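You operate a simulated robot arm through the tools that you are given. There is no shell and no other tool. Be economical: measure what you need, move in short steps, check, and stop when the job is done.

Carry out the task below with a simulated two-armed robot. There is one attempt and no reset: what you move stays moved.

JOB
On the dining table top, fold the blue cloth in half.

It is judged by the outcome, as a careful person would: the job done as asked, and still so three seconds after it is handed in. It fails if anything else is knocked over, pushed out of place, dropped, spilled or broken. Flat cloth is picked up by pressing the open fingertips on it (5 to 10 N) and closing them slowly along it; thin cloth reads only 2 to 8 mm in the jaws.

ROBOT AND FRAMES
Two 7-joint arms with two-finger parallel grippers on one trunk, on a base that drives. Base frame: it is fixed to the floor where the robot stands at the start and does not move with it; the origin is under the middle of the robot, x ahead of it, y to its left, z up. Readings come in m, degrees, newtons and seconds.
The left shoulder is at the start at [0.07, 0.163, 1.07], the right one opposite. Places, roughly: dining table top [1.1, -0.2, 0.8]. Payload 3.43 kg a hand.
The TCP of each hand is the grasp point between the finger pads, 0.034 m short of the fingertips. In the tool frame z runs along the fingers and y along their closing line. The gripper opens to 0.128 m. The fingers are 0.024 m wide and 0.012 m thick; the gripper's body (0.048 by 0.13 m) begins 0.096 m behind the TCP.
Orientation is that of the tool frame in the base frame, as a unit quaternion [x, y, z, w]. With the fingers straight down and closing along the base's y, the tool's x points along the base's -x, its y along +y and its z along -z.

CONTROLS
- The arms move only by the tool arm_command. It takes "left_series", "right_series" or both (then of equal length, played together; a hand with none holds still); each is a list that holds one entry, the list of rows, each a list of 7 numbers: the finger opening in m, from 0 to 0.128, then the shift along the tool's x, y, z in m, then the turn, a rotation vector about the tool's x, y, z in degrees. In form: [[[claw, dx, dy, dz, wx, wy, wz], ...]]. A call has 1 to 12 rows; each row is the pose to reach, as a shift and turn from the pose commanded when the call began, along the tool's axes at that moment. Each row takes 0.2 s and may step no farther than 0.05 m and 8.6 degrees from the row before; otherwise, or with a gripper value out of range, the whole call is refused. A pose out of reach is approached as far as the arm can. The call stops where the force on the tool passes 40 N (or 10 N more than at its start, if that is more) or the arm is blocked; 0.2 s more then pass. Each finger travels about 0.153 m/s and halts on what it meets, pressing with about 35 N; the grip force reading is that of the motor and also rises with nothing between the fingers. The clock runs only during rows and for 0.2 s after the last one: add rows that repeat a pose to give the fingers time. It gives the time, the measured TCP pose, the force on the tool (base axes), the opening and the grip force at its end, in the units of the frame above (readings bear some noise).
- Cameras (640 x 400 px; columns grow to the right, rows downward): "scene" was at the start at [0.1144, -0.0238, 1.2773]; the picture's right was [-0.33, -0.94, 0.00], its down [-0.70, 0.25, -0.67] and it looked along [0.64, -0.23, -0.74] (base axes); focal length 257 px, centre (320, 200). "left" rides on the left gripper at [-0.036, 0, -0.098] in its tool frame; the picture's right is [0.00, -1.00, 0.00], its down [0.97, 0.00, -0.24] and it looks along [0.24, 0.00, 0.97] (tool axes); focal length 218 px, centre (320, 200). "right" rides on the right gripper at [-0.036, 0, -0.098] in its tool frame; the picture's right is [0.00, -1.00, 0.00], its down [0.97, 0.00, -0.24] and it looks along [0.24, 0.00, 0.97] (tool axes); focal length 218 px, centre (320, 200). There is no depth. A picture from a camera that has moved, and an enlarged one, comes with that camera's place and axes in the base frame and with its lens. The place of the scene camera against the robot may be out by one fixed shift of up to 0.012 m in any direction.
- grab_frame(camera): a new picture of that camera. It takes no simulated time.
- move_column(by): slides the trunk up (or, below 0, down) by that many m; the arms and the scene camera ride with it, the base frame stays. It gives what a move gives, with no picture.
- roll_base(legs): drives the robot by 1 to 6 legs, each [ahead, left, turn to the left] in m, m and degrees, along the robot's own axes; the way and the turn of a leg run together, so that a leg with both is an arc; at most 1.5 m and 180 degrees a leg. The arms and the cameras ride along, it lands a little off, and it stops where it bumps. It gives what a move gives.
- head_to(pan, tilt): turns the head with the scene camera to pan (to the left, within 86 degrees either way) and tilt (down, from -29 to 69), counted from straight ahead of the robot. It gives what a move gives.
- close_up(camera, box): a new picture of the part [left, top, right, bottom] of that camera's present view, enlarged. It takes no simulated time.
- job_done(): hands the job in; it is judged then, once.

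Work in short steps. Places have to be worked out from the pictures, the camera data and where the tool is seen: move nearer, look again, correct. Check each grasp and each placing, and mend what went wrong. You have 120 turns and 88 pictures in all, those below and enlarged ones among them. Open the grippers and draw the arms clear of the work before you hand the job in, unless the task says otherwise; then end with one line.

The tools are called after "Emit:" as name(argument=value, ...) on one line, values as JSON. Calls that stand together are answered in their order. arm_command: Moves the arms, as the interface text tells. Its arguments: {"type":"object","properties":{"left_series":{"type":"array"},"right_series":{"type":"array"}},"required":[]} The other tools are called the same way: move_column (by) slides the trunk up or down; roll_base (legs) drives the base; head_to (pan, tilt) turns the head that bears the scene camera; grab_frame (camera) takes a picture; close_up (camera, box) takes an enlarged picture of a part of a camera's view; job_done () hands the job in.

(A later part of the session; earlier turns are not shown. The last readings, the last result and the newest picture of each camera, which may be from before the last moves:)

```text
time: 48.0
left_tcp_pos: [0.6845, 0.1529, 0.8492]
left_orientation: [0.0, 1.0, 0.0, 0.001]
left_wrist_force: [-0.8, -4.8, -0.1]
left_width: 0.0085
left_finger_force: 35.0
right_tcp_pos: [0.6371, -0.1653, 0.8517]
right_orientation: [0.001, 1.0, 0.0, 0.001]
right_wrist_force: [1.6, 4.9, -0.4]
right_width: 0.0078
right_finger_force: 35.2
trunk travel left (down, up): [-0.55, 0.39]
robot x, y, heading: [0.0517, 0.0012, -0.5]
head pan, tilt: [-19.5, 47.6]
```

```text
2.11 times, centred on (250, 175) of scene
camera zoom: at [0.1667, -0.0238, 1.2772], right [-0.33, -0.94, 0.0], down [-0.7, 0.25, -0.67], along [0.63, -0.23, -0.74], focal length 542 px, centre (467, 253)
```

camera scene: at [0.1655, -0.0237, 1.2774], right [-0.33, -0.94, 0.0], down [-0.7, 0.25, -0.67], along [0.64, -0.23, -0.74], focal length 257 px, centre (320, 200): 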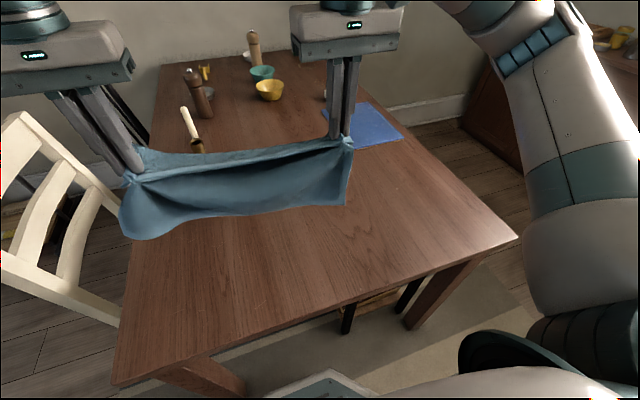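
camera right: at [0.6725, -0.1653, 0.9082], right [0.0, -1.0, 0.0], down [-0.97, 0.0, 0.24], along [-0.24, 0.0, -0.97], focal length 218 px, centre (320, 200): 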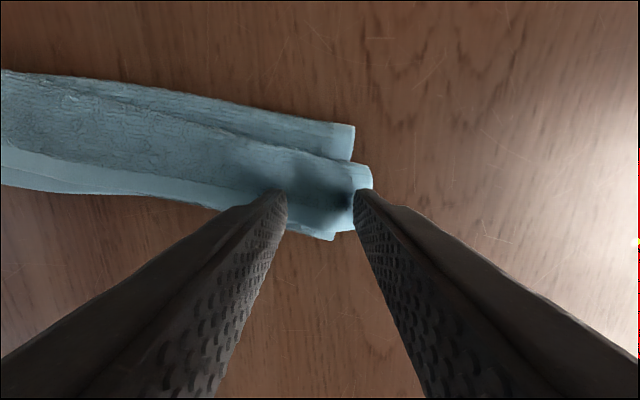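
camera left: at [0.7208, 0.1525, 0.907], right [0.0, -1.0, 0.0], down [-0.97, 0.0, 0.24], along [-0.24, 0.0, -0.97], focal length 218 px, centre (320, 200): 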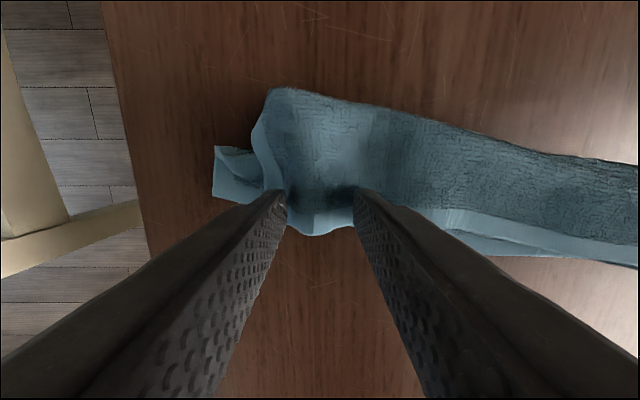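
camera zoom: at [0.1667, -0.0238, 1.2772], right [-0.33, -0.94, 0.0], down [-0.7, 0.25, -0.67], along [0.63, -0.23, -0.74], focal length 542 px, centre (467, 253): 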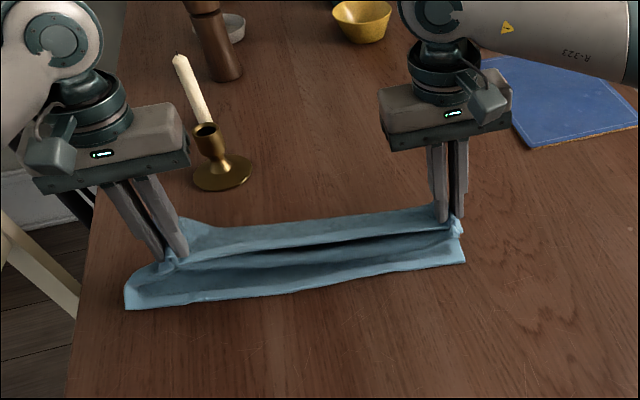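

Only the top flap came up, and the bottom layer with its hem stays flat on the table. I now pull up and ahead to stand the top half taut above the proper fold line (tips ~11.5 cm up), staying short of the candlestick.

Emit:
arm_command(left_series=[[[0, -0.01, 0, -0.03, 0, 0, 0], [0, -0.03, 0.001, -0.05, 0, 0, 0], [0, -0.055, 0.002, -0.06, 0, 0, 0], [0, -0.08, 0.003, -0.062, 0, 0, 0], [0, -0.105, 0.004, -0.062, 0, 0, 0], [0, -0.105, 0.004, -0.062, 0, 0, 0]]], right_series=[[[0, -0.01, 0, -0.03, 0, 0, 0], [0, -0.03, 0, -0.05, 0, 0, 0], [0, -0.055, 0, -0.06, 0, 0, 0], [0, -0.08, 0, -0.06, 0, 0, 0], [0, -0.1, 0, -0.06, 0, 0, 0], [0, -0.1, 0, -0.06, 0, 0, 0]]])

Emit:
close_up(camera="scene", box=[100, 80, 400, 270])

Emit:
grab_frame(camera="left")

Emit:
grab_frame(camera="right")

```text
time: 49.4
left_tcp_pos: [0.7892, 0.1564, 0.9124]
left_orientation: [0.0, 1.0, -0.001, 0.002]
left_wrist_force: [-1.6, -7.1, 0.0]
left_width: 0.0088
left_finger_force: 35.1
right_tcp_pos: [0.7366, -0.1646, 0.9125]
right_orientation: [0.0, 1.0, 0.001, 0.001]
right_wrist_force: [1.0, 7.3, 0.3]
right_width: 0.0081
right_finger_force: 34.4
trunk travel left (down, up): [-0.55, 0.39]
robot x, y, heading: [0.0524, -0.0026, 0.1]
head pan, tilt: [-19.5, 47.6]
```

```text
2.11 times, centred on (250, 175) of scene
camera zoom: at [0.1656, -0.0237, 1.2774], right [-0.33, -0.94, 0.0], down [-0.7, 0.25, -0.67], along [0.64, -0.23, -0.74], focal length 542 px, centre (467, 253)
```

zoom: 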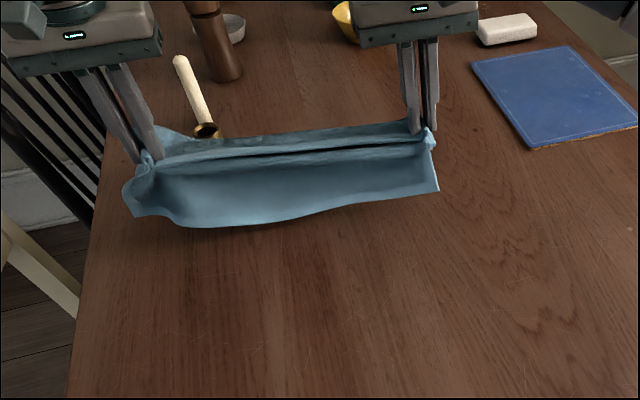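

```text
20 pictures are left
camera left: at [0.8254, 0.157, 1.0099], right [0.0, -1.0, 0.0], down [-0.97, 0.0, 0.24], along [-0.24, 0.0, -0.97], focal length 218 px, centre (320, 200)
```

left: 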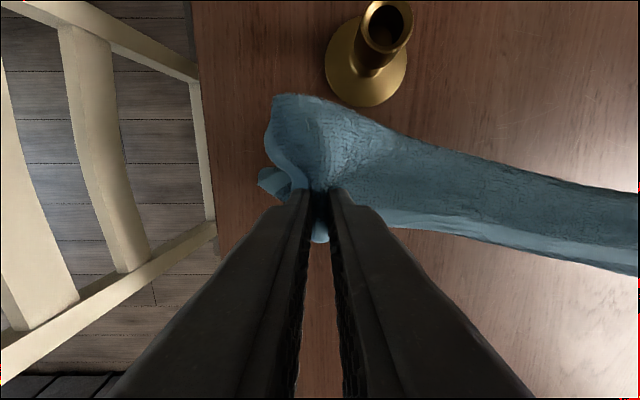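

```text
19 pictures are left
camera right: at [0.7726, -0.1651, 1.0091], right [0.0, -1.0, 0.0], down [-0.97, 0.0, 0.24], along [-0.24, 0.0, -0.97], focal length 218 px, centre (320, 200)
```

right: 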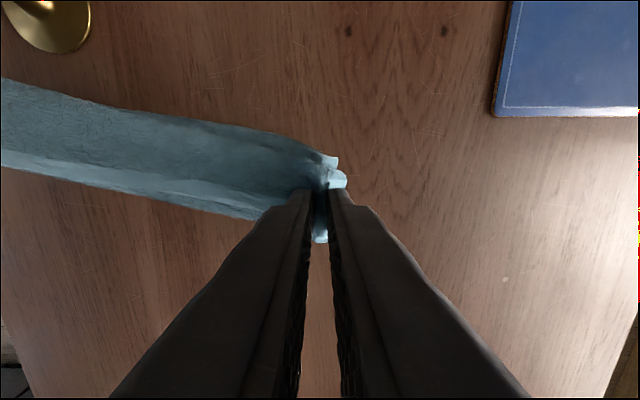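

The cloth slid along and still looks gathered, and it is nearing the candlestick. I lift straight up and back to a clear spot to let it hang and inspect the grips.

Emit:
arm_command(left_series=[[[0, 0.02, 0, -0.03, 0, 0, 0], [0, 0.05, 0, -0.06, 0, 0, 0], [0, 0.085, 0, -0.09, 0, 0, 0], [0, 0.12, 0, -0.12, 0, 0, 0], [0, 0.155, 0, -0.15, 0, 0, 0], [0, 0.19, 0, -0.17, 0, 0, 0], [0, 0.23, 0, -0.18, 0, 0, 0], [0, 0.25, 0, -0.18, 0, 0, 0], [0, 0.25, 0, -0.18, 0, 0, 0], [0, 0.25, 0, -0.18, 0, 0, 0]]], right_series=[[[0, 0.02, 0, -0.03, 0, 0, 0], [0, 0.05, 0, -0.06, 0, 0, 0], [0, 0.085, 0, -0.09, 0, 0, 0], [0, 0.115, 0, -0.12, 0, 0, 0], [0, 0.145, 0, -0.15, 0, 0, 0], [0, 0.175, 0, -0.17, 0, 0, 0], [0, 0.2, 0, -0.18, 0, 0, 0], [0, 0.2, 0, -0.18, 0, 0, 0], [0, 0.2, 0, -0.18, 0, 0, 0], [0, 0.2, 0, -0.18, 0, 0, 0]]])

Emit:
grab_frame(camera="scene")

```text
time: 51.6
left_tcp_pos: [0.5376, 0.1575, 1.0905]
left_orientation: [0.0, 1.0, 0.0, 0.002]
left_wrist_force: [-0.1, -4.4, -0.4]
left_width: 0.0084
left_finger_force: 34.7
right_tcp_pos: [0.5373, -0.1639, 1.0919]
right_orientation: [0.0, 1.0, 0.001, 0.002]
right_wrist_force: [0.4, 6.1, 0.3]
right_width: 0.0078
right_finger_force: 35.0
trunk travel left (down, up): [-0.55, 0.39]
robot x, y, heading: [0.0513, 0.0002, 0.0]
head pan, tilt: [-19.5, 47.6]
```

```text
18 pictures are left
camera scene: at [0.1661, -0.0238, 1.2773], right [-0.33, -0.94, 0.0], down [-0.7, 0.25, -0.67], along [0.64, -0.23, -0.74], focal length 257 px, centre (320, 200)
```

scene: 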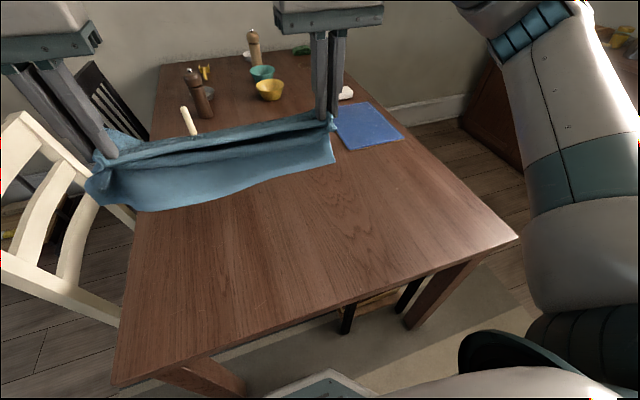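

The right grip has caught a second layer, so the cloth hangs short. I'll lower it with a forward drag to flatten the bottom part, set it down, and release to re-grip just the hem.

Emit:
arm_command(left_series=[[[0, 0.02, 0, 0.04, 0, 0, 0], [0, 0.04, 0, 0.08, 0, 0, 0], [0, 0.04, 0, 0.12, 0, 0, 0], [0, 0.02, 0, 0.155, 0, 0, 0], [0, -0.01, 0, 0.185, 0, 0, 0], [0, -0.04, 0, 0.205, 0, 0, 0], [0, -0.07, 0, 0.225, 0, 0, 0], [0, -0.1, 0, 0.245, 0, 0, 0], [0, -0.13, 0, 0.265, 0, 0, 0], [0, -0.15, 0, 0.28, 0, 0, 0], [0, -0.16, 0, 0.288, 0, 0, 0], [0, -0.16, 0, 0.288, 0, 0, 0]]], right_series=[[[0, 0.02, 0, 0.04, 0, 0, 0], [0, 0.04, 0, 0.08, 0, 0, 0], [0, 0.04, 0, 0.12, 0, 0, 0], [0, 0.02, 0, 0.155, 0, 0, 0], [0, -0.01, 0, 0.185, 0, 0, 0], [0, -0.04, 0, 0.205, 0, 0, 0], [0, -0.07, 0, 0.225, 0, 0, 0], [0, -0.1, 0, 0.245, 0, 0, 0], [0, -0.13, 0, 0.265, 0, 0, 0], [0, -0.15, 0, 0.28, 0, 0, 0], [0, -0.16, 0, 0.288, 0, 0, 0], [0, -0.16, 0, 0.288, 0, 0, 0]]])

Emit:
close_up(camera="scene", box=[100, 80, 400, 270])

```text
time: 54.2
left_tcp_pos: [0.6997, 0.157, 0.8038]
left_orientation: [0.0, 1.0, 0.0, 0.002]
left_wrist_force: [-0.5, -4.4, 1.5]
left_width: 0.0087
left_finger_force: 35.1
right_tcp_pos: [0.698, -0.1658, 0.8044]
right_orientation: [0.0, 1.0, 0.001, 0.002]
right_wrist_force: [-0.5, 5.7, 0.2]
right_width: 0.008
right_finger_force: 35.2
trunk travel left (down, up): [-0.55, 0.39]
robot x, y, heading: [0.0502, 0.0002, 0.1]
head pan, tilt: [-19.5, 47.6]
```

```text
2.11 times, centred on (250, 175) of scene
camera zoom: at [0.1657, -0.0238, 1.2774], right [-0.33, -0.94, 0.0], down [-0.7, 0.25, -0.67], along [0.64, -0.23, -0.74], focal length 542 px, centre (467, 253)
```

zoom: 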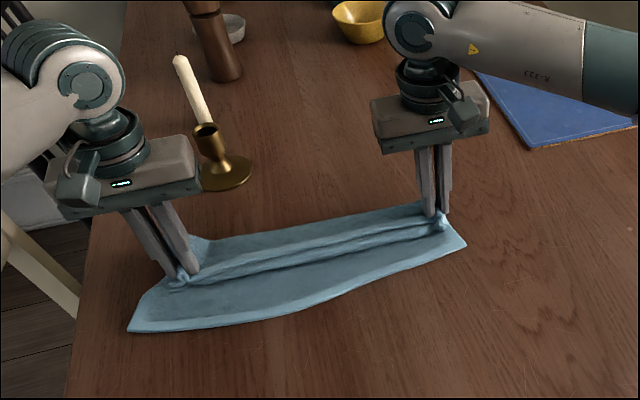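

The bottom part lies flat with its hem toward me. I release both hands and raise them to inspect.

Emit:
arm_command(left_series=[[[0.015, 0, 0, 0.002, 0, 0, 0], [0.03, 0, 0, 0.002, 0, 0, 0], [0.035, 0, 0, -0.005, 0, 0, 0], [0.035, 0, 0, -0.03, 0, 0, 0], [0.035, 0, 0, -0.07, 0, 0, 0], [0.035, 0.03, 0, -0.11, 0, 0, 0], [0.035, 0.06, 0, -0.14, 0, 0, 0], [0.035, 0.06, 0, -0.14, 0, 0, 0]]], right_series=[[[0.015, 0, 0, 0.002, 0, 0, 0], [0.03, 0, 0, 0.002, 0, 0, 0], [0.035, 0, 0, -0.005, 0, 0, 0], [0.035, 0, 0, -0.03, 0, 0, 0], [0.035, 0, 0, -0.07, 0, 0, 0], [0.035, 0.03, 0, -0.11, 0, 0, 0], [0.035, 0.06, 0, -0.14, 0, 0, 0], [0.035, 0.06, 0, -0.14, 0, 0, 0]]])

Emit:
close_up(camera="left", box=[240, 20, 640, 270])

Emit:
close_up(camera="right", box=[160, 40, 400, 190])

```text
time: 56.0
left_tcp_pos: [0.6412, 0.1563, 0.942]
left_orientation: [0.0, 1.0, 0.0, 0.002]
left_wrist_force: [0.4, 0.9, -0.1]
left_width: 0.035
left_finger_force: 0.1
right_tcp_pos: [0.6353, -0.1655, 0.9442]
right_orientation: [0.0, 1.0, 0.0, 0.0]
right_wrist_force: [0.7, 0.2, 0.3]
right_width: 0.0346
right_finger_force: 0.1
trunk travel left (down, up): [-0.55, 0.39]
robot x, y, heading: [0.0502, -0.0008, 0.1]
head pan, tilt: [-19.5, 47.6]
```

```text
1.60 times, centred on (440, 145) of left
camera zoom: at [0.6773, 0.1566, 1.0395], right [0.0, -1.0, 0.0], down [-0.97, 0.0, 0.24], along [-0.24, 0.0, -0.97], focal length 349 px, centre (128, 288)
```

zoom: 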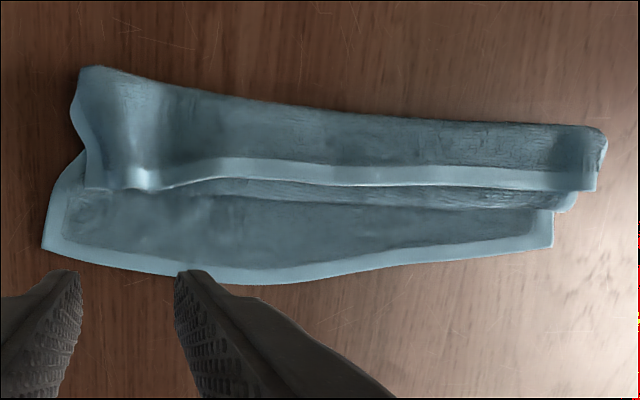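

```text
2.67 times, centred on (280, 115) of right
camera zoom: at [0.6725, -0.1664, 1.0411], right [0.0, -1.0, 0.0], down [-0.97, 0.0, 0.24], along [-0.24, 0.0, -0.97], focal length 582 px, centre (427, 427)
```

zoom: 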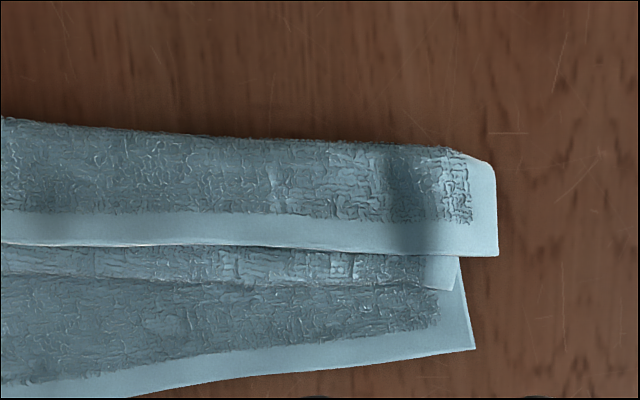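

Very clear now: bottom layer flat with hem at x≈0.643, then an extra tuck, and the hem flap on top with raised ridges at the old grips. I'll pinch just those ridges with barely any pressure this time; hover down first.

Emit:
arm_command(left_series=[[[0.035, -0.03, -0.004, 0.03, 0, 0, 0], [0.035, -0.058, -0.008, 0.06, 0, 0, 0], [0.035, -0.058, -0.008, 0.1, 0, 0, 0], [0.035, -0.058, -0.008, 0.13, 0, 0, 0], [0.035, -0.058, -0.008, 0.138, 0, 0, 0], [0.035, -0.058, -0.008, 0.138, 0, 0, 0]]], right_series=[[[0.035, -0.03, 0.004, 0.03, 0, 0, 0], [0.035, -0.065, 0.0085, 0.06, 0, 0, 0], [0.035, -0.065, 0.0085, 0.1, 0, 0, 0], [0.035, -0.065, 0.0085, 0.13, 0, 0, 0], [0.035, -0.065, 0.0085, 0.14, 0, 0, 0], [0.035, -0.065, 0.0085, 0.14, 0, 0, 0]]])

```text
time: 57.4
left_tcp_pos: [0.6984, 0.1479, 0.8052]
left_orientation: [0.0, 1.0, -0.001, 0.002]
left_wrist_force: [0.3, 0.2, 1.0]
left_width: 0.0349
left_finger_force: 0.1
right_tcp_pos: [0.7003, -0.1576, 0.8051]
right_orientation: [0.0, 1.0, 0.0, 0.001]
right_wrist_force: [-0.2, 0.6, 0.6]
right_width: 0.0348
right_finger_force: 0.0
trunk travel left (down, up): [-0.55, 0.39]
robot x, y, heading: [0.0527, 0.0023, -0.2]
head pan, tilt: [-19.5, 47.6]
```

Near contact. I go 3 mm lower.

Emit:
arm_command(left_series=[[[0.035, 0, 0, 0.002, 0, 0, 0], [0.035, 0, 0, 0.003, 0, 0, 0], [0.035, 0, 0, 0.003, 0, 0, 0]]], right_series=[[[0.035, 0, 0, 0.002, 0, 0, 0], [0.035, 0, 0, 0.003, 0, 0, 0], [0.035, 0, 0, 0.003, 0, 0, 0]]])

Emit:
grab_frame(camera="right")

```text
time: 58.2
left_tcp_pos: [0.6964, 0.1477, 0.8027]
left_orientation: [0.0, 1.0, 0.001, 0.001]
left_wrist_force: [0.4, -0.2, 0.8]
left_width: 0.0351
left_finger_force: 0.0
right_tcp_pos: [0.7015, -0.1569, 0.8017]
right_orientation: [0.0, 1.0, 0.001, 0.002]
right_wrist_force: [-0.2, 0.3, 1.2]
right_width: 0.0348
right_finger_force: 0.0
trunk travel left (down, up): [-0.55, 0.39]
robot x, y, heading: [0.0483, -0.0023, 0.0]
head pan, tilt: [-19.5, 47.6]
```

```text
14 pictures are left
camera right: at [0.738, -0.1571, 0.8983], right [0.0, -1.0, 0.0], down [-0.97, 0.0, 0.24], along [-0.24, 0.0, -0.97], focal length 218 px, centre (320, 200)
```

right: 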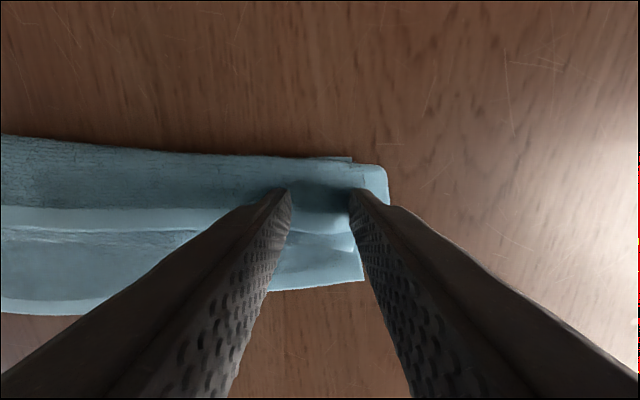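

Fingers just touch (~1 N) and straddle the ridge. I close at this height, then lift 3 cm and read the widths.

Emit:
arm_command(left_series=[[[0.03, 0, 0, 0.001, 0, 0, 0], [0.025, 0, 0, 0.001, 0, 0, 0], [0.02, 0, 0, 0.001, 0, 0, 0], [0.015, 0, 0, 0.001, 0, 0, 0], [0.01, 0, 0, 0, 0, 0, 0], [0.005, 0, 0, 0, 0, 0, 0], [0, 0, 0, 0, 0, 0, 0], [0, 0, 0, 0, 0, 0, 0], [0, 0, 0, -0.015, 0, 0, 0], [0, 0, 0, -0.03, 0, 0, 0], [0, 0, 0, -0.03, 0, 0, 0]]], right_series=[[[0.03, 0, 0, 0, 0, 0, 0], [0.025, 0, 0, 0, 0, 0, 0], [0.02, 0, 0, 0, 0, 0, 0], [0.015, 0, 0, 0, 0, 0, 0], [0.01, 0, 0, 0, 0, 0, 0], [0.005, 0, 0, 0, 0, 0, 0], [0, 0, 0, 0, 0, 0, 0], [0, 0, 0, 0, 0, 0, 0], [0, 0, 0, -0.015, 0, 0, 0], [0, 0, 0, -0.03, 0, 0, 0], [0, 0, 0, -0.03, 0, 0, 0]]])

Emit:
close_up(camera="scene", box=[120, 120, 360, 270])

```text
time: 60.6
left_tcp_pos: [0.6971, 0.1481, 0.833]
left_orientation: [0.0, 1.0, 0.0, 0.001]
left_wrist_force: [1.1, -3.4, 0.3]
left_width: 0.007
left_finger_force: 35.0
right_tcp_pos: [0.7014, -0.1565, 0.8316]
right_orientation: [0.0, 1.0, 0.0, 0.001]
right_wrist_force: [0.7, 4.2, -0.3]
right_width: 0.0057
right_finger_force: 34.6
trunk travel left (down, up): [-0.55, 0.39]
robot x, y, heading: [0.0504, -0.0035, 0.1]
head pan, tilt: [-19.5, 47.6]
```

```text
2.67 times, centred on (240, 195) of scene
camera zoom: at [0.1664, -0.0238, 1.2773], right [-0.33, -0.94, 0.0], down [-0.7, 0.25, -0.67], along [0.64, -0.23, -0.74], focal length 686 px, centre (533, 213)
```

zoom: 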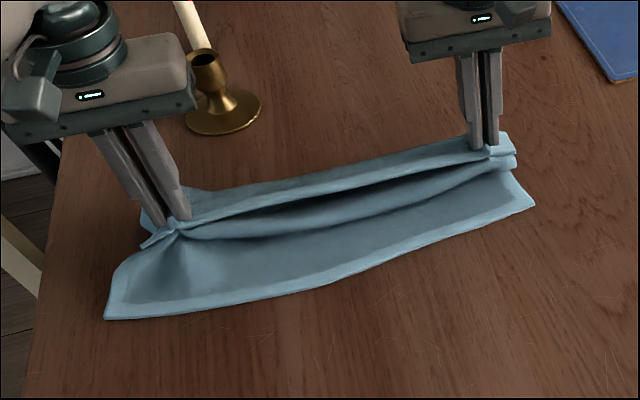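

Right now holds a single layer (5.7 mm), left 7 mm. I lift to hang in the clear area and check that it opens fully.

Emit:
arm_command(left_series=[[[0, 0.0, 0, -0.035, 0, 0, 0], [0, 0.02, 0, -0.07, 0, 0, 0], [0, 0.045, 0, -0.105, 0, 0, 0], [0, 0.07, 0, -0.14, 0, 0, 0], [0, 0.095, 0.002, -0.175, 0, 0, 0], [0, 0.12, 0.004, -0.21, 0, 0, 0], [0, 0.145, 0.005, -0.24, 0, 0, 0], [0, 0.157, 0.005, -0.255, 0, 0, 0], [0, 0.157, 0.005, -0.255, 0, 0, 0], [0, 0.157, 0.005, -0.255, 0, 0, 0]]], right_series=[[[0, 0.0, 0, -0.035, 0, 0, 0], [0, 0.02, 0, -0.07, 0, 0, 0], [0, 0.045, 0, -0.105, 0, 0, 0], [0, 0.07, 0, -0.14, 0, 0, 0], [0, 0.095, 0, -0.175, 0, 0, 0], [0, 0.12, 0, -0.21, 0, 0, 0], [0, 0.145, 0, -0.24, 0, 0, 0], [0, 0.161, 0, -0.255, 0, 0, 0], [0, 0.161, 0, -0.255, 0, 0, 0], [0, 0.161, 0, -0.255, 0, 0, 0]]])

Emit:
close_up(camera="scene", box=[60, 90, 380, 260])

```text
time: 62.8
left_tcp_pos: [0.5386, 0.1524, 1.0866]
left_orientation: [0.001, 1.0, -0.001, 0.001]
left_wrist_force: [-0.1, -7.9, -0.8]
left_width: 0.0076
left_finger_force: 34.8
right_tcp_pos: [0.5401, -0.1571, 1.0862]
right_orientation: [0.0, 1.0, 0.002, 0.001]
right_wrist_force: [-0.2, 7.4, -0.9]
right_width: 0.0058
right_finger_force: 35.2
trunk travel left (down, up): [-0.55, 0.39]
robot x, y, heading: [0.0544, 0.0007, 0.1]
head pan, tilt: [-19.5, 47.6]
```

```text
2.00 times, centred on (220, 175) of scene
camera zoom: at [0.1658, -0.0238, 1.2774], right [-0.33, -0.94, 0.0], down [-0.7, 0.25, -0.67], along [0.64, -0.23, -0.74], focal length 514 px, centre (520, 250)
```

zoom: 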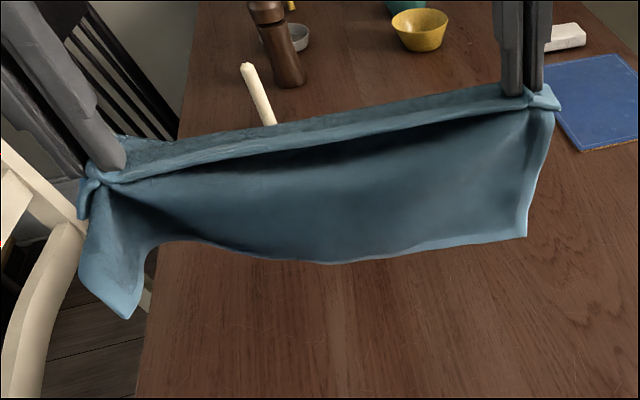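

It hangs fully open, bowing away from me, with the bottom hem free. I lower it so the bottom hem lands, trail the lower half flat along a ~45° path, and stop with the tips 11.5 cm up.

Emit:
arm_command(left_series=[[[0, 0.01, 0, 0.038, 0, 0, 0], [0, 0.02, 0, 0.078, 0, 0, 0], [0, 0.04, 0, 0.118, 0, 0, 0], [0, 0.03, 0, 0.138, 0, 0, 0], [0, 0.005, 0, 0.153, 0, 0, 0], [0, -0.02, 0, 0.168, 0, 0, 0], [0, -0.045, 0, 0.178, 0, 0, 0], [0, -0.07, 0, 0.183, 0, 0, 0], [0, -0.095, 0, 0.183, 0, 0, 0], [0, -0.115, 0, 0.183, 0, 0, 0], [0, -0.115, 0, 0.183, 0, 0, 0]]], right_series=[[[0, 0.01, 0, 0.038, 0, 0, 0], [0, 0.02, 0, 0.078, 0, 0, 0], [0, 0.04, 0, 0.118, 0, 0, 0], [0, 0.03, 0, 0.138, 0, 0, 0], [0, 0.005, 0, 0.153, 0, 0, 0], [0, -0.02, 0, 0.168, 0, 0, 0], [0, -0.045, 0, 0.178, 0, 0, 0], [0, -0.07, 0, 0.183, 0, 0, 0], [0, -0.095, 0, 0.183, 0, 0, 0], [0, -0.115, 0, 0.183, 0, 0, 0], [0, -0.115, 0, 0.183, 0, 0, 0]]])

Emit:
grab_frame(camera="scene")

```text
time: 65.2
left_tcp_pos: [0.6541, 0.1533, 0.9039]
left_orientation: [0.0, 1.0, -0.001, 0.001]
left_wrist_force: [-0.4, -8.1, -0.5]
left_width: 0.0078
left_finger_force: 35.3
right_tcp_pos: [0.6562, -0.1569, 0.903]
right_orientation: [0.0, 1.0, 0.001, 0.002]
right_wrist_force: [-0.6, 7.2, -0.1]
right_width: 0.0055
right_finger_force: 35.6
trunk travel left (down, up): [-0.55, 0.39]
robot x, y, heading: [0.0519, -0.002, 0.0]
head pan, tilt: [-19.5, 47.6]
```

```text
11 pictures are left
camera scene: at [0.1656, -0.0238, 1.2774], right [-0.33, -0.94, 0.0], down [-0.7, 0.25, -0.67], along [0.64, -0.23, -0.74], focal length 257 px, centre (320, 200)
```

scene: 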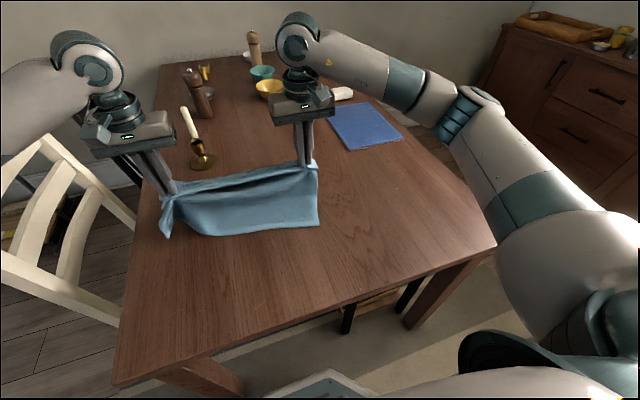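

The right half is trailing well; the left corner lags behind. I move left 7 cm and right 2.5 cm further ahead, slightly lower, to draw it flat.

Emit:
arm_command(left_series=[[[0, -0.02, 0, 0.003, 0, 0, 0], [0, -0.04, 0.002, 0.006, 0, 0, 0], [0, -0.06, 0.004, 0.01, 0, 0, 0], [0, -0.08, 0.006, 0.012, 0, 0, 0], [0, -0.08, 0.006, 0.012, 0, 0, 0]]], right_series=[[[0, -0.007, 0, 0.003, 0, 0, 0], [0, -0.015, 0, 0.006, 0, 0, 0], [0, -0.022, 0, 0.01, 0, 0, 0], [0, -0.03, 0, 0.012, 0, 0, 0], [0, -0.03, 0, 0.012, 0, 0, 0]]])

Emit:
close_up(camera="scene", box=[120, 110, 360, 260])

```text
time: 66.4
left_tcp_pos: [0.7343, 0.1579, 0.8922]
left_orientation: [0.0, 1.0, -0.001, 0.001]
left_wrist_force: [-1.7, -15.4, -0.3]
left_width: 0.0078
left_finger_force: 35.4
right_tcp_pos: [0.6859, -0.1571, 0.8912]
right_orientation: [0.001, 1.0, 0.001, 0.001]
right_wrist_force: [2.5, 14.7, -0.2]
right_width: 0.006
right_finger_force: 34.7
trunk travel left (down, up): [-0.55, 0.39]
robot x, y, heading: [0.0522, 0.0007, 0.1]
head pan, tilt: [-19.5, 47.6]
```

```text
2.67 times, centred on (240, 185) of scene
camera zoom: at [0.1657, -0.0237, 1.2774], right [-0.33, -0.94, 0.0], down [-0.7, 0.25, -0.67], along [0.64, -0.23, -0.74], focal length 686 px, centre (533, 240)
```

zoom: 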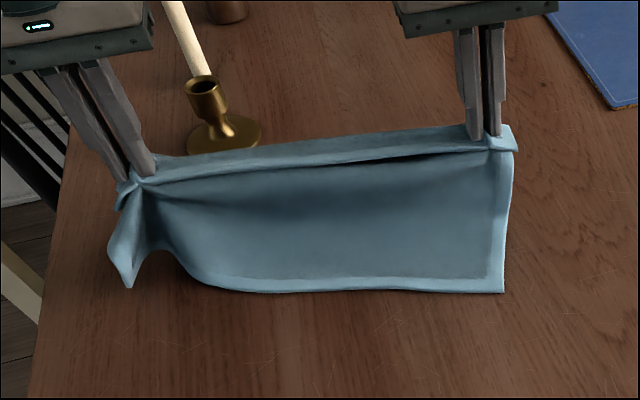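

The lower half is flat with its hem straight. Now I swing the top half back along a taut arc, right from x 0.686 to 0.598 and left from 0.734 to 0.698, ending just at contact over the bottom hem.

Emit:
arm_command(left_series=[[[0, 0.004, -0.001, 0.011, 0, 0, 0], [0, 0.011, -0.002, 0.019, 0, 0, 0], [0, 0.018, -0.003, 0.029, 0, 0, 0], [0, 0.024, -0.004, 0.041, 0, 0, 0], [0, 0.029, -0.005, 0.055, 0, 0, 0], [0, 0.032, -0.005, 0.071, 0, 0, 0], [0, 0.034, -0.005, 0.083, 0, 0, 0], [0, 0.036, -0.005, 0.09, 0, 0, 0], [0, 0.036, -0.005, 0.09, 0, 0, 0]]], right_series=[[[0, 0.021, 0.002, 0, 0, 0, 0], [0, 0.038, 0.003, 0.008, 0, 0, 0], [0, 0.054, 0.005, 0.02, 0, 0, 0], [0, 0.068, 0.006, 0.035, 0, 0, 0], [0, 0.078, 0.007, 0.053, 0, 0, 0], [0, 0.084, 0.008, 0.071, 0, 0, 0], [0, 0.088, 0.008, 0.083, 0, 0, 0], [0, 0.088, 0.008, 0.09, 0, 0, 0], [0, 0.088, 0.008, 0.09, 0, 0, 0]]])

Emit:
close_up(camera="scene", box=[120, 110, 360, 260])

```text
time: 68.4
left_tcp_pos: [0.6987, 0.1546, 0.8028]
left_orientation: [0.0, 1.0, 0.0, 0.003]
left_wrist_force: [-5.3, -15.1, 6.4]
left_width: 0.0077
left_finger_force: 35.4
right_tcp_pos: [0.597, -0.1487, 0.8017]
right_orientation: [0.0, 1.0, 0.001, 0.001]
right_wrist_force: [6.2, 16.6, 2.7]
right_width: 0.0059
right_finger_force: 34.8
trunk travel left (down, up): [-0.55, 0.39]
robot x, y, heading: [0.0538, -0.0041, 0.0]
head pan, tilt: [-19.5, 47.6]
```

```text
2.67 times, centred on (240, 185) of scene
camera zoom: at [0.1653, -0.0238, 1.2775], right [-0.33, -0.94, 0.0], down [-0.7, 0.25, -0.67], along [0.64, -0.23, -0.74], focal length 686 px, centre (533, 240)
```

zoom: 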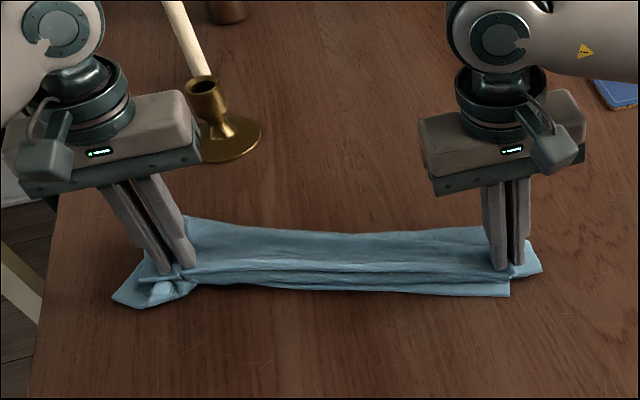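

The stack is again only ~8 cm wide, so the stiff bow re-tucks when hands come back this way. A better plan: lay the cloth fully flat again, then pinch it at the middle of both short sides and lift, so it hangs folded over its own midline. First, I lift and hang it again.

Emit:
arm_command(left_series=[[[0, 0.0, 0, -0.035, 0, 0, 0], [0, 0.02, 0, -0.07, 0, 0, 0], [0, 0.045, 0.001, -0.105, 0, 0, 0], [0, 0.07, 0.001, -0.14, 0, 0, 0], [0, 0.1, 0.002, -0.175, 0, 0, 0], [0, 0.13, 0.002, -0.21, 0, 0, 0], [0, 0.16, 0.003, -0.245, 0, 0, 0], [0, 0.185, 0.003, -0.27, 0, 0, 0], [0, 0.2, 0.003, -0.28, 0, 0, 0], [0, 0.2, 0.003, -0.28, 0, 0, 0], [0, 0.2, 0.003, -0.28, 0, 0, 0]]], right_series=[[[0, 0.0, 0, -0.035, 0, 0, 0], [0, 0.01, -0.001, -0.07, 0, 0, 0], [0, 0.022, -0.002, -0.105, 0, 0, 0], [0, 0.035, -0.003, -0.14, 0, 0, 0], [0, 0.05, -0.004, -0.175, 0, 0, 0], [0, 0.065, -0.005, -0.21, 0, 0, 0], [0, 0.08, -0.006, -0.245, 0, 0, 0], [0, 0.09, -0.006, -0.27, 0, 0, 0], [0, 0.098, -0.006, -0.28, 0, 0, 0], [0, 0.098, -0.006, -0.28, 0, 0, 0], [0, 0.098, -0.006, -0.28, 0, 0, 0]]])

```text
time: 70.8
left_tcp_pos: [0.4985, 0.1579, 1.0825]
left_orientation: [0.0, 1.0, -0.001, 0.001]
left_wrist_force: [0.5, -9.1, 0.3]
left_width: 0.0074
left_finger_force: 35.1
right_tcp_pos: [0.4989, -0.1544, 1.0799]
right_orientation: [0.0, 1.0, 0.001, 0.002]
right_wrist_force: [-0.7, 9.0, -1.0]
right_width: 0.0056
right_finger_force: 34.9
trunk travel left (down, up): [-0.55, 0.39]
robot x, y, heading: [0.0523, 0.0003, 0.1]
head pan, tilt: [-19.5, 47.6]
```

Hanging and taut. Now I lower and trail forward all the way so the whole cloth is laid flat.

Emit:
arm_command(left_series=[[[0, 0.01, 0, 0.043, 0, 0, 0], [0, 0.025, 0, 0.083, 0, 0, 0], [0, 0.035, 0, 0.118, 0, 0, 0], [0, 0.018, 0, 0.143, 0, 0, 0], [0, -0.01, 0, 0.163, 0, 0, 0], [0, -0.04, 0, 0.183, 0, 0, 0], [0, -0.074, 0, 0.203, 0, 0, 0], [0, -0.108, 0, 0.221, 0, 0, 0], [0, -0.14, 0, 0.238, 0, 0, 0], [0, -0.173, 0, 0.253, 0, 0, 0], [0, -0.205, 0, 0.265, 0, 0, 0], [0, -0.237, 0, 0.273, 0, 0, 0]]], right_series=[[[0, 0.01, 0, 0.043, 0, 0, 0], [0, 0.025, 0, 0.083, 0, 0, 0], [0, 0.035, 0, 0.118, 0, 0, 0], [0, 0.02, 0, 0.143, 0, 0, 0], [0, -0.005, 0, 0.163, 0, 0, 0], [0, -0.03, 0, 0.183, 0, 0, 0], [0, -0.06, 0, 0.203, 0, 0, 0], [0, -0.09, 0, 0.221, 0, 0, 0], [0, -0.12, 0, 0.238, 0, 0, 0], [0, -0.15, 0, 0.253, 0, 0, 0], [0, -0.18, 0, 0.265, 0, 0, 0], [0, -0.21, 0, 0.273, 0, 0, 0]]])

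Emit:
close_up(camera="scene", box=[110, 110, 370, 290])

```text
time: 73.4
left_tcp_pos: [0.738, 0.1558, 0.8081]
left_orientation: [0.0, 1.0, 0.001, 0.001]
left_wrist_force: [-1.5, -9.0, -0.1]
left_width: 0.0075
left_finger_force: 35.3
right_tcp_pos: [0.7105, -0.156, 0.806]
right_orientation: [0.0, 1.0, 0.002, 0.001]
right_wrist_force: [1.0, 8.5, 0.9]
right_width: 0.0056
right_finger_force: 35.1
trunk travel left (down, up): [-0.55, 0.39]
robot x, y, heading: [0.0501, -0.0016, -0.0]
head pan, tilt: [-19.5, 47.6]
```

```text
2.22 times, centred on (240, 200) of scene
camera zoom: at [0.1673, -0.0239, 1.2771], right [-0.33, -0.94, 0.0], down [-0.7, 0.25, -0.67], along [0.63, -0.23, -0.74], focal length 572 px, centre (498, 200)
```

zoom: 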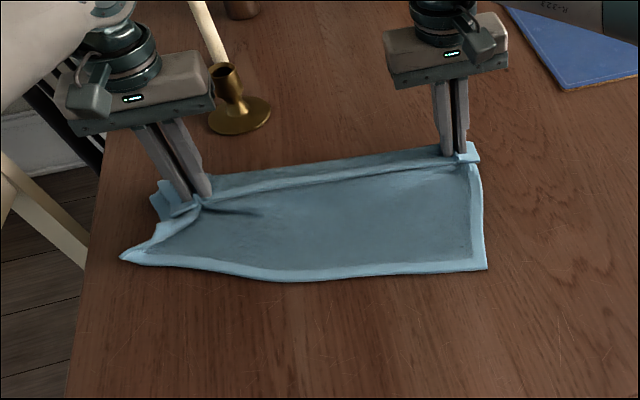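

Now it is a clean shape: a long flat bottom layer with just a ~5 cm hem flap turned toward me, apart from the crumpled left corner. I release both hands and raise them to inspect before the final fold.

Emit:
arm_command(left_series=[[[0.015, 0, 0, 0.003, 0, 0, 0], [0.03, 0, 0, 0.003, 0, 0, 0], [0.035, 0, 0, -0.005, 0, 0, 0], [0.035, 0, 0, -0.03, 0, 0, 0], [0.035, 0.02, 0, -0.07, 0, 0, 0], [0.035, 0.05, -0.02, -0.11, 0, 0, 0], [0.035, 0.08, -0.04, -0.15, 0, 0, 0], [0.035, 0.1, -0.06, -0.18, 0, 0, 0], [0.035, 0.1, -0.06, -0.18, 0, 0, 0]]], right_series=[[[0.015, 0, 0, 0.003, 0, 0, 0], [0.03, 0, 0, 0.003, 0, 0, 0], [0.035, 0, 0, -0.005, 0, 0, 0], [0.035, 0, 0, -0.03, 0, 0, 0], [0.035, 0, 0, -0.07, 0, 0, 0], [0.035, 0.02, -0.02, -0.11, 0, 0, 0], [0.035, 0.05, -0.05, -0.15, 0, 0, 0], [0.035, 0.07, -0.08, -0.18, 0, 0, 0], [0.035, 0.07, -0.08, -0.18, 0, 0, 0]]])

Emit:
grab_frame(camera="left")

```text
refused: row 6 steps farther than a row can; nothing moved
```

```text
7 pictures are left
camera left: at [0.7744, 0.1571, 0.9058], right [0.0, -1.0, 0.0], down [-0.97, 0.0, 0.24], along [-0.24, 0.0, -0.97], focal length 218 px, centre (320, 200)
```

left: 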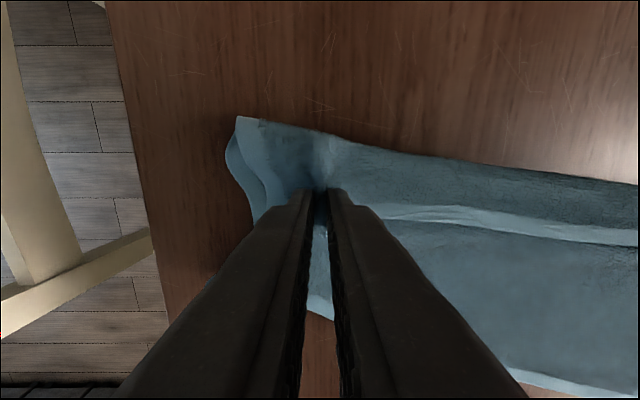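

The move was refused (one step too long). The view shows a hidden tuck under the left end but a clean single-layer bottom hem. So I release, and move both hands down over that clean hem near its corners, to re-hang the cloth from there.

Emit:
arm_command(left_series=[[[0.015, 0, 0, 0, 0, 0, 0], [0.035, 0, 0, 0, 0, 0, 0], [0.04, 0, 0, -0.02, 0, 0, 0], [0.04, 0, 0, -0.05, 0, 0, 0], [0.04, 0.02, 0.005, -0.05, 0, 0, 0], [0.04, 0.04, 0.01, -0.05, 0, 0, 0], [0.04, 0.06, 0.015, -0.05, 0, 0, 0], [0.04, 0.071, 0.019, -0.05, 0, 0, 0], [0.04, 0.071, 0.019, -0.03, 0, 0, 0], [0.04, 0.071, 0.019, -0.005, 0, 0, 0], [0.04, 0.071, 0.019, 0.012, 0, 0, 0], [0.04, 0.071, 0.019, 0.012, 0, 0, 0]]], right_series=[[[0.015, 0, 0, 0, 0, 0, 0], [0.035, 0, 0, 0, 0, 0, 0], [0.04, 0, 0, -0.02, 0, 0, 0], [0.04, 0, 0, -0.05, 0, 0, 0], [0.04, 0.04, 0.01, -0.05, 0, 0, 0], [0.04, 0.08, 0.022, -0.05, 0, 0, 0], [0.04, 0.12, 0.034, -0.05, 0, 0, 0], [0.04, 0.15, 0.044, -0.05, 0, 0, 0], [0.04, 0.15, 0.044, -0.03, 0, 0, 0], [0.04, 0.15, 0.044, -0.005, 0, 0, 0], [0.04, 0.15, 0.044, 0.01, 0, 0, 0], [0.04, 0.15, 0.044, 0.01, 0, 0, 0]]])

Emit:
close_up(camera="scene", box=[130, 110, 370, 260])

```text
time: 76.0
left_tcp_pos: [0.665, 0.1763, 0.7968]
left_orientation: [0.0, 1.0, 0.001, 0.002]
left_wrist_force: [0.3, 0.4, -0.7]
left_width: 0.0398
left_finger_force: 0.1
right_tcp_pos: [0.5589, -0.1106, 0.7961]
right_orientation: [0.0, 1.0, 0.0, 0.002]
right_wrist_force: [0.3, 0.1, 0.2]
right_width: 0.0402
right_finger_force: 0.0
trunk travel left (down, up): [-0.55, 0.39]
robot x, y, heading: [0.0531, -0.0005, -0.3]
head pan, tilt: [-19.5, 47.6]
```

```text
2.67 times, centred on (250, 185) of scene
camera zoom: at [0.1658, -0.0238, 1.2774], right [-0.33, -0.94, 0.0], down [-0.7, 0.25, -0.67], along [0.64, -0.23, -0.74], focal length 686 px, centre (507, 240)
```

zoom: 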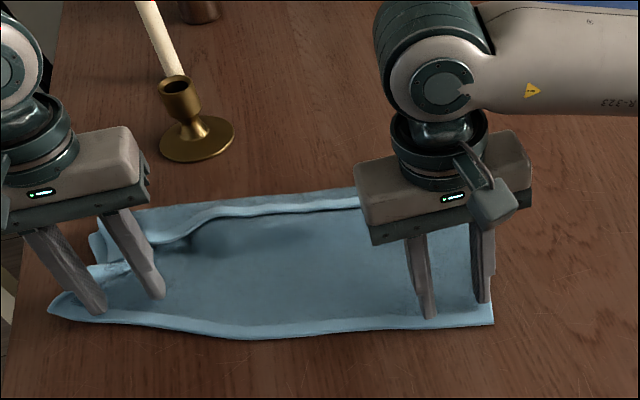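

Fingers sit right on the clean near hem, and the cloth is almost flat. I press down to contact.

Emit:
arm_command(left_series=[[[0.04, 0, 0, 0.004, 0, 0, 0], [0.04, 0, 0, 0.008, 0, 0, 0], [0.04, 0, 0, 0.009, 0, 0, 0], [0.04, 0, 0, 0.009, 0, 0, 0]]], right_series=[[[0.04, 0, 0, 0.004, 0, 0, 0], [0.04, 0, 0, 0.007, 0, 0, 0], [0.04, 0, 0, 0.008, 0, 0, 0], [0.04, 0, 0, 0.008, 0, 0, 0]]])

```text
time: 77.0
left_tcp_pos: [0.6645, 0.176, 0.789]
left_orientation: [0.0, 1.0, -0.001, 0.002]
left_wrist_force: [0.5, -0.1, 1.9]
left_width: 0.0399
left_finger_force: 0.0
right_tcp_pos: [0.5599, -0.1115, 0.7893]
right_orientation: [0.0, 1.0, 0.001, 0.002]
right_wrist_force: [0.1, 0.3, 1.1]
right_width: 0.0398
right_finger_force: 0.1
trunk travel left (down, up): [-0.55, 0.39]
robot x, y, heading: [0.05, 0.0003, -0.0]
head pan, tilt: [-19.5, 47.6]
```

Light contact; I press 1.5 mm more and close slowly.

Emit:
arm_command(left_series=[[[0.04, 0, 0, 0.0015, 0, 0, 0], [0.035, 0, 0, 0.0015, 0, 0, 0], [0.03, 0, 0, 0.0015, 0, 0, 0], [0.025, 0, 0, 0.0015, 0, 0, 0], [0.02, 0, 0, 0.0015, 0, 0, 0], [0.015, 0, 0, 0.0015, 0, 0, 0], [0.01, 0, 0, 0.0015, 0, 0, 0], [0.005, 0, 0, 0.0015, 0, 0, 0], [0, 0, 0, 0.001, 0, 0, 0], [0, 0, 0, 0.001, 0, 0, 0]]], right_series=[[[0.04, 0, 0, 0.002, 0, 0, 0], [0.035, 0, 0, 0.002, 0, 0, 0], [0.03, 0, 0, 0.002, 0, 0, 0], [0.025, 0, 0, 0.002, 0, 0, 0], [0.02, 0, 0, 0.002, 0, 0, 0], [0.015, 0, 0, 0.002, 0, 0, 0], [0.01, 0, 0, 0.002, 0, 0, 0], [0.005, 0, 0, 0.002, 0, 0, 0], [0, 0, 0, 0.001, 0, 0, 0], [0, 0, 0, 0.001, 0, 0, 0]]])

```text
time: 79.2
left_tcp_pos: [0.6647, 0.1757, 0.7891]
left_orientation: [0.0, 1.0, -0.001, 0.001]
left_wrist_force: [-3.1, -4.8, 5.0]
left_width: 0.0036
left_finger_force: 34.7
right_tcp_pos: [0.5589, -0.1105, 0.7889]
right_orientation: [0.0, 1.0, 0.001, 0.001]
right_wrist_force: [1.5, 4.1, 0.3]
right_width: 0.0033
right_finger_force: 35.3
trunk travel left (down, up): [-0.55, 0.39]
robot x, y, heading: [0.0514, 0.0003, -0.1]
head pan, tilt: [-19.5, 47.6]
```

Both hold a clean single layer (3.4–3.6 mm). I lift high so the flap and tuck fall open.

Emit:
arm_command(left_series=[[[0, 0, 0, -0.035, 0, 0, 0], [0, -0.003, 0, -0.07, 0, 0, 0], [0, -0.007, 0, -0.105, 0, 0, 0], [0, -0.011, 0, -0.14, 0, 0, 0], [0, -0.015, 0, -0.175, 0, 0, 0], [0, -0.02, 0, -0.21, 0, 0, 0], [0, -0.025, 0, -0.245, 0, 0, 0], [0, -0.03, 0, -0.28, 0, 0, 0], [0, -0.035, 0, -0.315, 0, 0, 0], [0, -0.035, 0, -0.33, 0, 0, 0], [0, -0.035, 0, -0.33, 0, 0, 0], [0, -0.035, 0, -0.33, 0, 0, 0]]], right_series=[[[0, 0, 0, -0.035, 0, 0, 0], [0, -0.015, -0.002, -0.07, 0, 0, 0], [0, -0.03, -0.005, -0.105, 0, 0, 0], [0, -0.047, -0.008, -0.14, 0, 0, 0], [0, -0.064, -0.01, -0.175, 0, 0, 0], [0, -0.082, -0.013, -0.21, 0, 0, 0], [0, -0.1, -0.016, -0.245, 0, 0, 0], [0, -0.118, -0.018, -0.28, 0, 0, 0], [0, -0.134, -0.02, -0.315, 0, 0, 0], [0, -0.14, -0.02, -0.33, 0, 0, 0], [0, -0.14, -0.02, -0.33, 0, 0, 0], [0, -0.14, -0.02, -0.33, 0, 0, 0]]])

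Emit:
grab_frame(camera="scene")

```text
time: 81.8
left_tcp_pos: [0.6996, 0.1771, 1.1174]
left_orientation: [-0.001, 1.0, -0.001, 0.001]
left_wrist_force: [0.1, -7.8, 0.1]
left_width: 0.0036
left_finger_force: 35.2
right_tcp_pos: [0.6995, -0.1315, 1.1196]
right_orientation: [0.0, 1.0, 0.0, 0.001]
right_wrist_force: [0.1, 8.4, 1.0]
right_width: 0.0036
right_finger_force: 35.0
trunk travel left (down, up): [-0.55, 0.39]
robot x, y, heading: [0.0527, 0.0024, 0.0]
head pan, tilt: [-19.5, 47.6]
```

```text
5 pictures are left
camera scene: at [0.1659, -0.0238, 1.2773], right [-0.33, -0.94, 0.0], down [-0.7, 0.25, -0.67], along [0.64, -0.23, -0.74], focal length 257 px, centre (320, 200)
```

scene: 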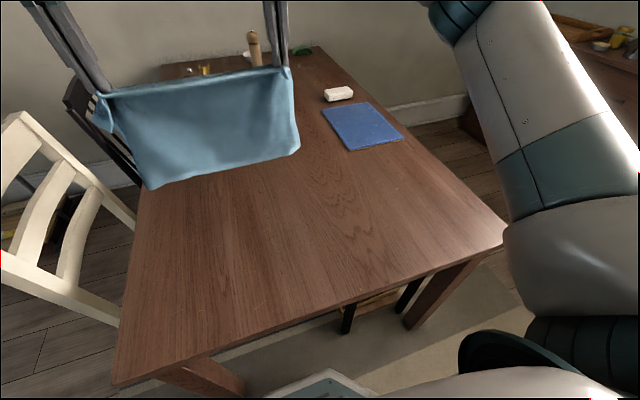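

The cloth now hangs as a clean, straight rectangle. I lay it flat by lowering while moving back toward the robot, so it ends up unfolded on the table.

Emit:
arm_command(left_series=[[[0, 0.01, 0, 0.031, 0, 0, 0], [0, 0.03, 0, 0.066, 0, 0, 0], [0, 0.055, 0, 0.096, 0, 0, 0], [0, 0.08, 0, 0.121, 0, 0, 0], [0, 0.11, 0, 0.146, 0, 0, 0], [0, 0.14, 0, 0.176, 0, 0, 0], [0, 0.17, 0, 0.206, 0, 0, 0], [0, 0.195, 0, 0.236, 0, 0, 0], [0, 0.22, 0, 0.266, 0, 0, 0], [0, 0.245, 0, 0.291, 0, 0, 0], [0, 0.265, 0, 0.311, 0, 0, 0], [0, 0.28, 0, 0.319, 0, 0, 0]]], right_series=[[[0, 0.01, 0, 0.031, 0, 0, 0], [0, 0.03, 0, 0.066, 0, 0, 0], [0, 0.055, 0, 0.096, 0, 0, 0], [0, 0.08, 0, 0.121, 0, 0, 0], [0, 0.11, 0, 0.146, 0, 0, 0], [0, 0.14, 0, 0.176, 0, 0, 0], [0, 0.17, 0, 0.206, 0, 0, 0], [0, 0.195, 0, 0.236, 0, 0, 0], [0, 0.22, 0, 0.266, 0, 0, 0], [0, 0.245, 0, 0.291, 0, 0, 0], [0, 0.265, 0, 0.311, 0, 0, 0], [0, 0.28, 0, 0.319, 0, 0, 0]]])

Emit:
close_up(camera="scene", box=[110, 110, 390, 310])

```text
time: 84.4
left_tcp_pos: [0.4253, 0.1765, 0.7961]
left_orientation: [0.0, 1.0, 0.0, 0.0]
left_wrist_force: [-0.2, -3.8, 0.2]
left_width: 0.0034
left_finger_force: 34.8
left hand out of reach, approached as far as the arm can: row 12
right_tcp_pos: [0.4186, -0.1308, 0.7995]
right_orientation: [0.001, 1.0, 0.001, 0.002]
right_wrist_force: [-0.5, 5.2, 0.2]
right_width: 0.0033
right_finger_force: 35.3
trunk travel left (down, up): [-0.55, 0.39]
robot x, y, heading: [0.0515, -0.0029, -0.1]
head pan, tilt: [-19.5, 47.6]
```

```text
2.00 times, centred on (250, 210) of scene
camera zoom: at [0.1659, -0.0238, 1.2774], right [-0.33, -0.94, 0.0], down [-0.7, 0.25, -0.67], along [0.64, -0.23, -0.74], focal length 514 px, centre (460, 180)
```

zoom: 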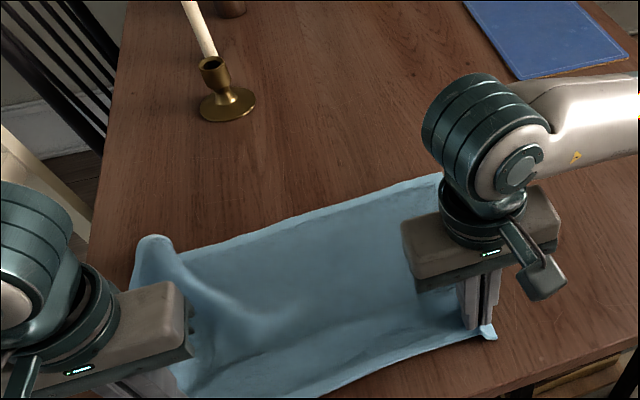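

The cloth is flat again. I release the hem, rise, and start turning both grippers 90° above the middles of the short sides.

Emit:
arm_command(left_series=[[[0.02, 0, 0, 0, 0, 0, 0], [0.04, 0, 0, 0, 0, 0, 0], [0.04, 0, 0, -0.03, 0, 0, 0], [0.04, 0, 0, -0.07, 0, 0, 8.5], [0.04, -0.02, 0.006, -0.104, 0, 0, 17], [0.04, -0.04, 0.012, -0.104, 0, 0, 25.5], [0.04, -0.06, 0.02, -0.104, 0, 0, 34], [0.04, -0.08, 0.028, -0.104, 0, 0, 42.5], [0.04, -0.1, 0.034, -0.104, 0, 0, 51], [0.04, -0.11, 0.038, -0.104, 0, 0, 59.5], [0.04, -0.11, 0.038, -0.104, 0, 0, 68], [0.04, -0.11, 0.038, -0.104, 0, 0, 76]]], right_series=[[[0.02, 0, 0, 0, 0, 0, 0], [0.04, 0, 0, 0, 0, 0, 0], [0.04, 0, 0, -0.03, 0, 0, 0], [0.04, 0, 0, -0.07, 0, 0, -8.5], [0.04, -0.02, 0, -0.1, 0, 0, -17], [0.04, -0.04, 0, -0.1, 0, 0, -25.5], [0.04, -0.06, -0.001, -0.1, 0, 0, -34], [0.04, -0.08, -0.002, -0.1, 0, 0, -42.5], [0.04, -0.1, -0.003, -0.1, 0, 0, -51], [0.04, -0.106, -0.004, -0.1, 0, 0, -59.5], [0.04, -0.106, -0.004, -0.1, 0, 0, -68], [0.04, -0.106, -0.004, -0.1, 0, 0, -76]]])

Emit:
arm_command(left_series=[[[0.04, 0, 0, 0, 0, 0, 7], [0.04, 0, 0, 0, 0, 0, 14], [0.04, 0, 0, 0, 0, 0, 14]]], right_series=[[[0.04, 0, 0, 0, 0, 0, -7], [0.04, 0, 0, 0, 0, 0, -14], [0.04, 0, 0, 0, 0, 0, -14]]])

```text
time: 87.0
left_tcp_pos: [0.5343, 0.2124, 0.9014]
left_orientation: [0.615, 0.788, 0.001, 0.002]
left_wrist_force: [0.3, 0.7, -0.5]
left_width: 0.0398
left_finger_force: 0.1
right_tcp_pos: [0.5259, -0.1351, 0.8996]
right_orientation: [-0.616, 0.788, -0.002, 0.002]
right_wrist_force: [-0.1, 0.0, -0.3]
right_width: 0.0398
right_finger_force: 0.1
trunk travel left (down, up): [-0.55, 0.39]
robot x, y, heading: [0.0489, -0.0015, -0.2]
head pan, tilt: [-19.5, 47.6]
```

```text
time: 87.8
left_tcp_pos: [0.535, 0.2121, 0.9009]
left_orientation: [0.708, 0.706, 0.001, 0.001]
left_wrist_force: [-0.3, 0.5, -0.3]
left_width: 0.0396
left_finger_force: 0.0
right_tcp_pos: [0.5152, -0.0991, 0.881]
right_orientation: [-0.691, 0.723, -0.017, 0.015]
right_wrist_force: [-0.6, 0.8, -0.2]
right_width: 0.0402
right_finger_force: 0.0
right hand out of reach, approached as far as the arm can: row 1, 2, 3
trunk travel left (down, up): [-0.55, 0.39]
robot x, y, heading: [0.0493, 0.0005, -0.1]
head pan, tilt: [-19.5, 47.6]
```

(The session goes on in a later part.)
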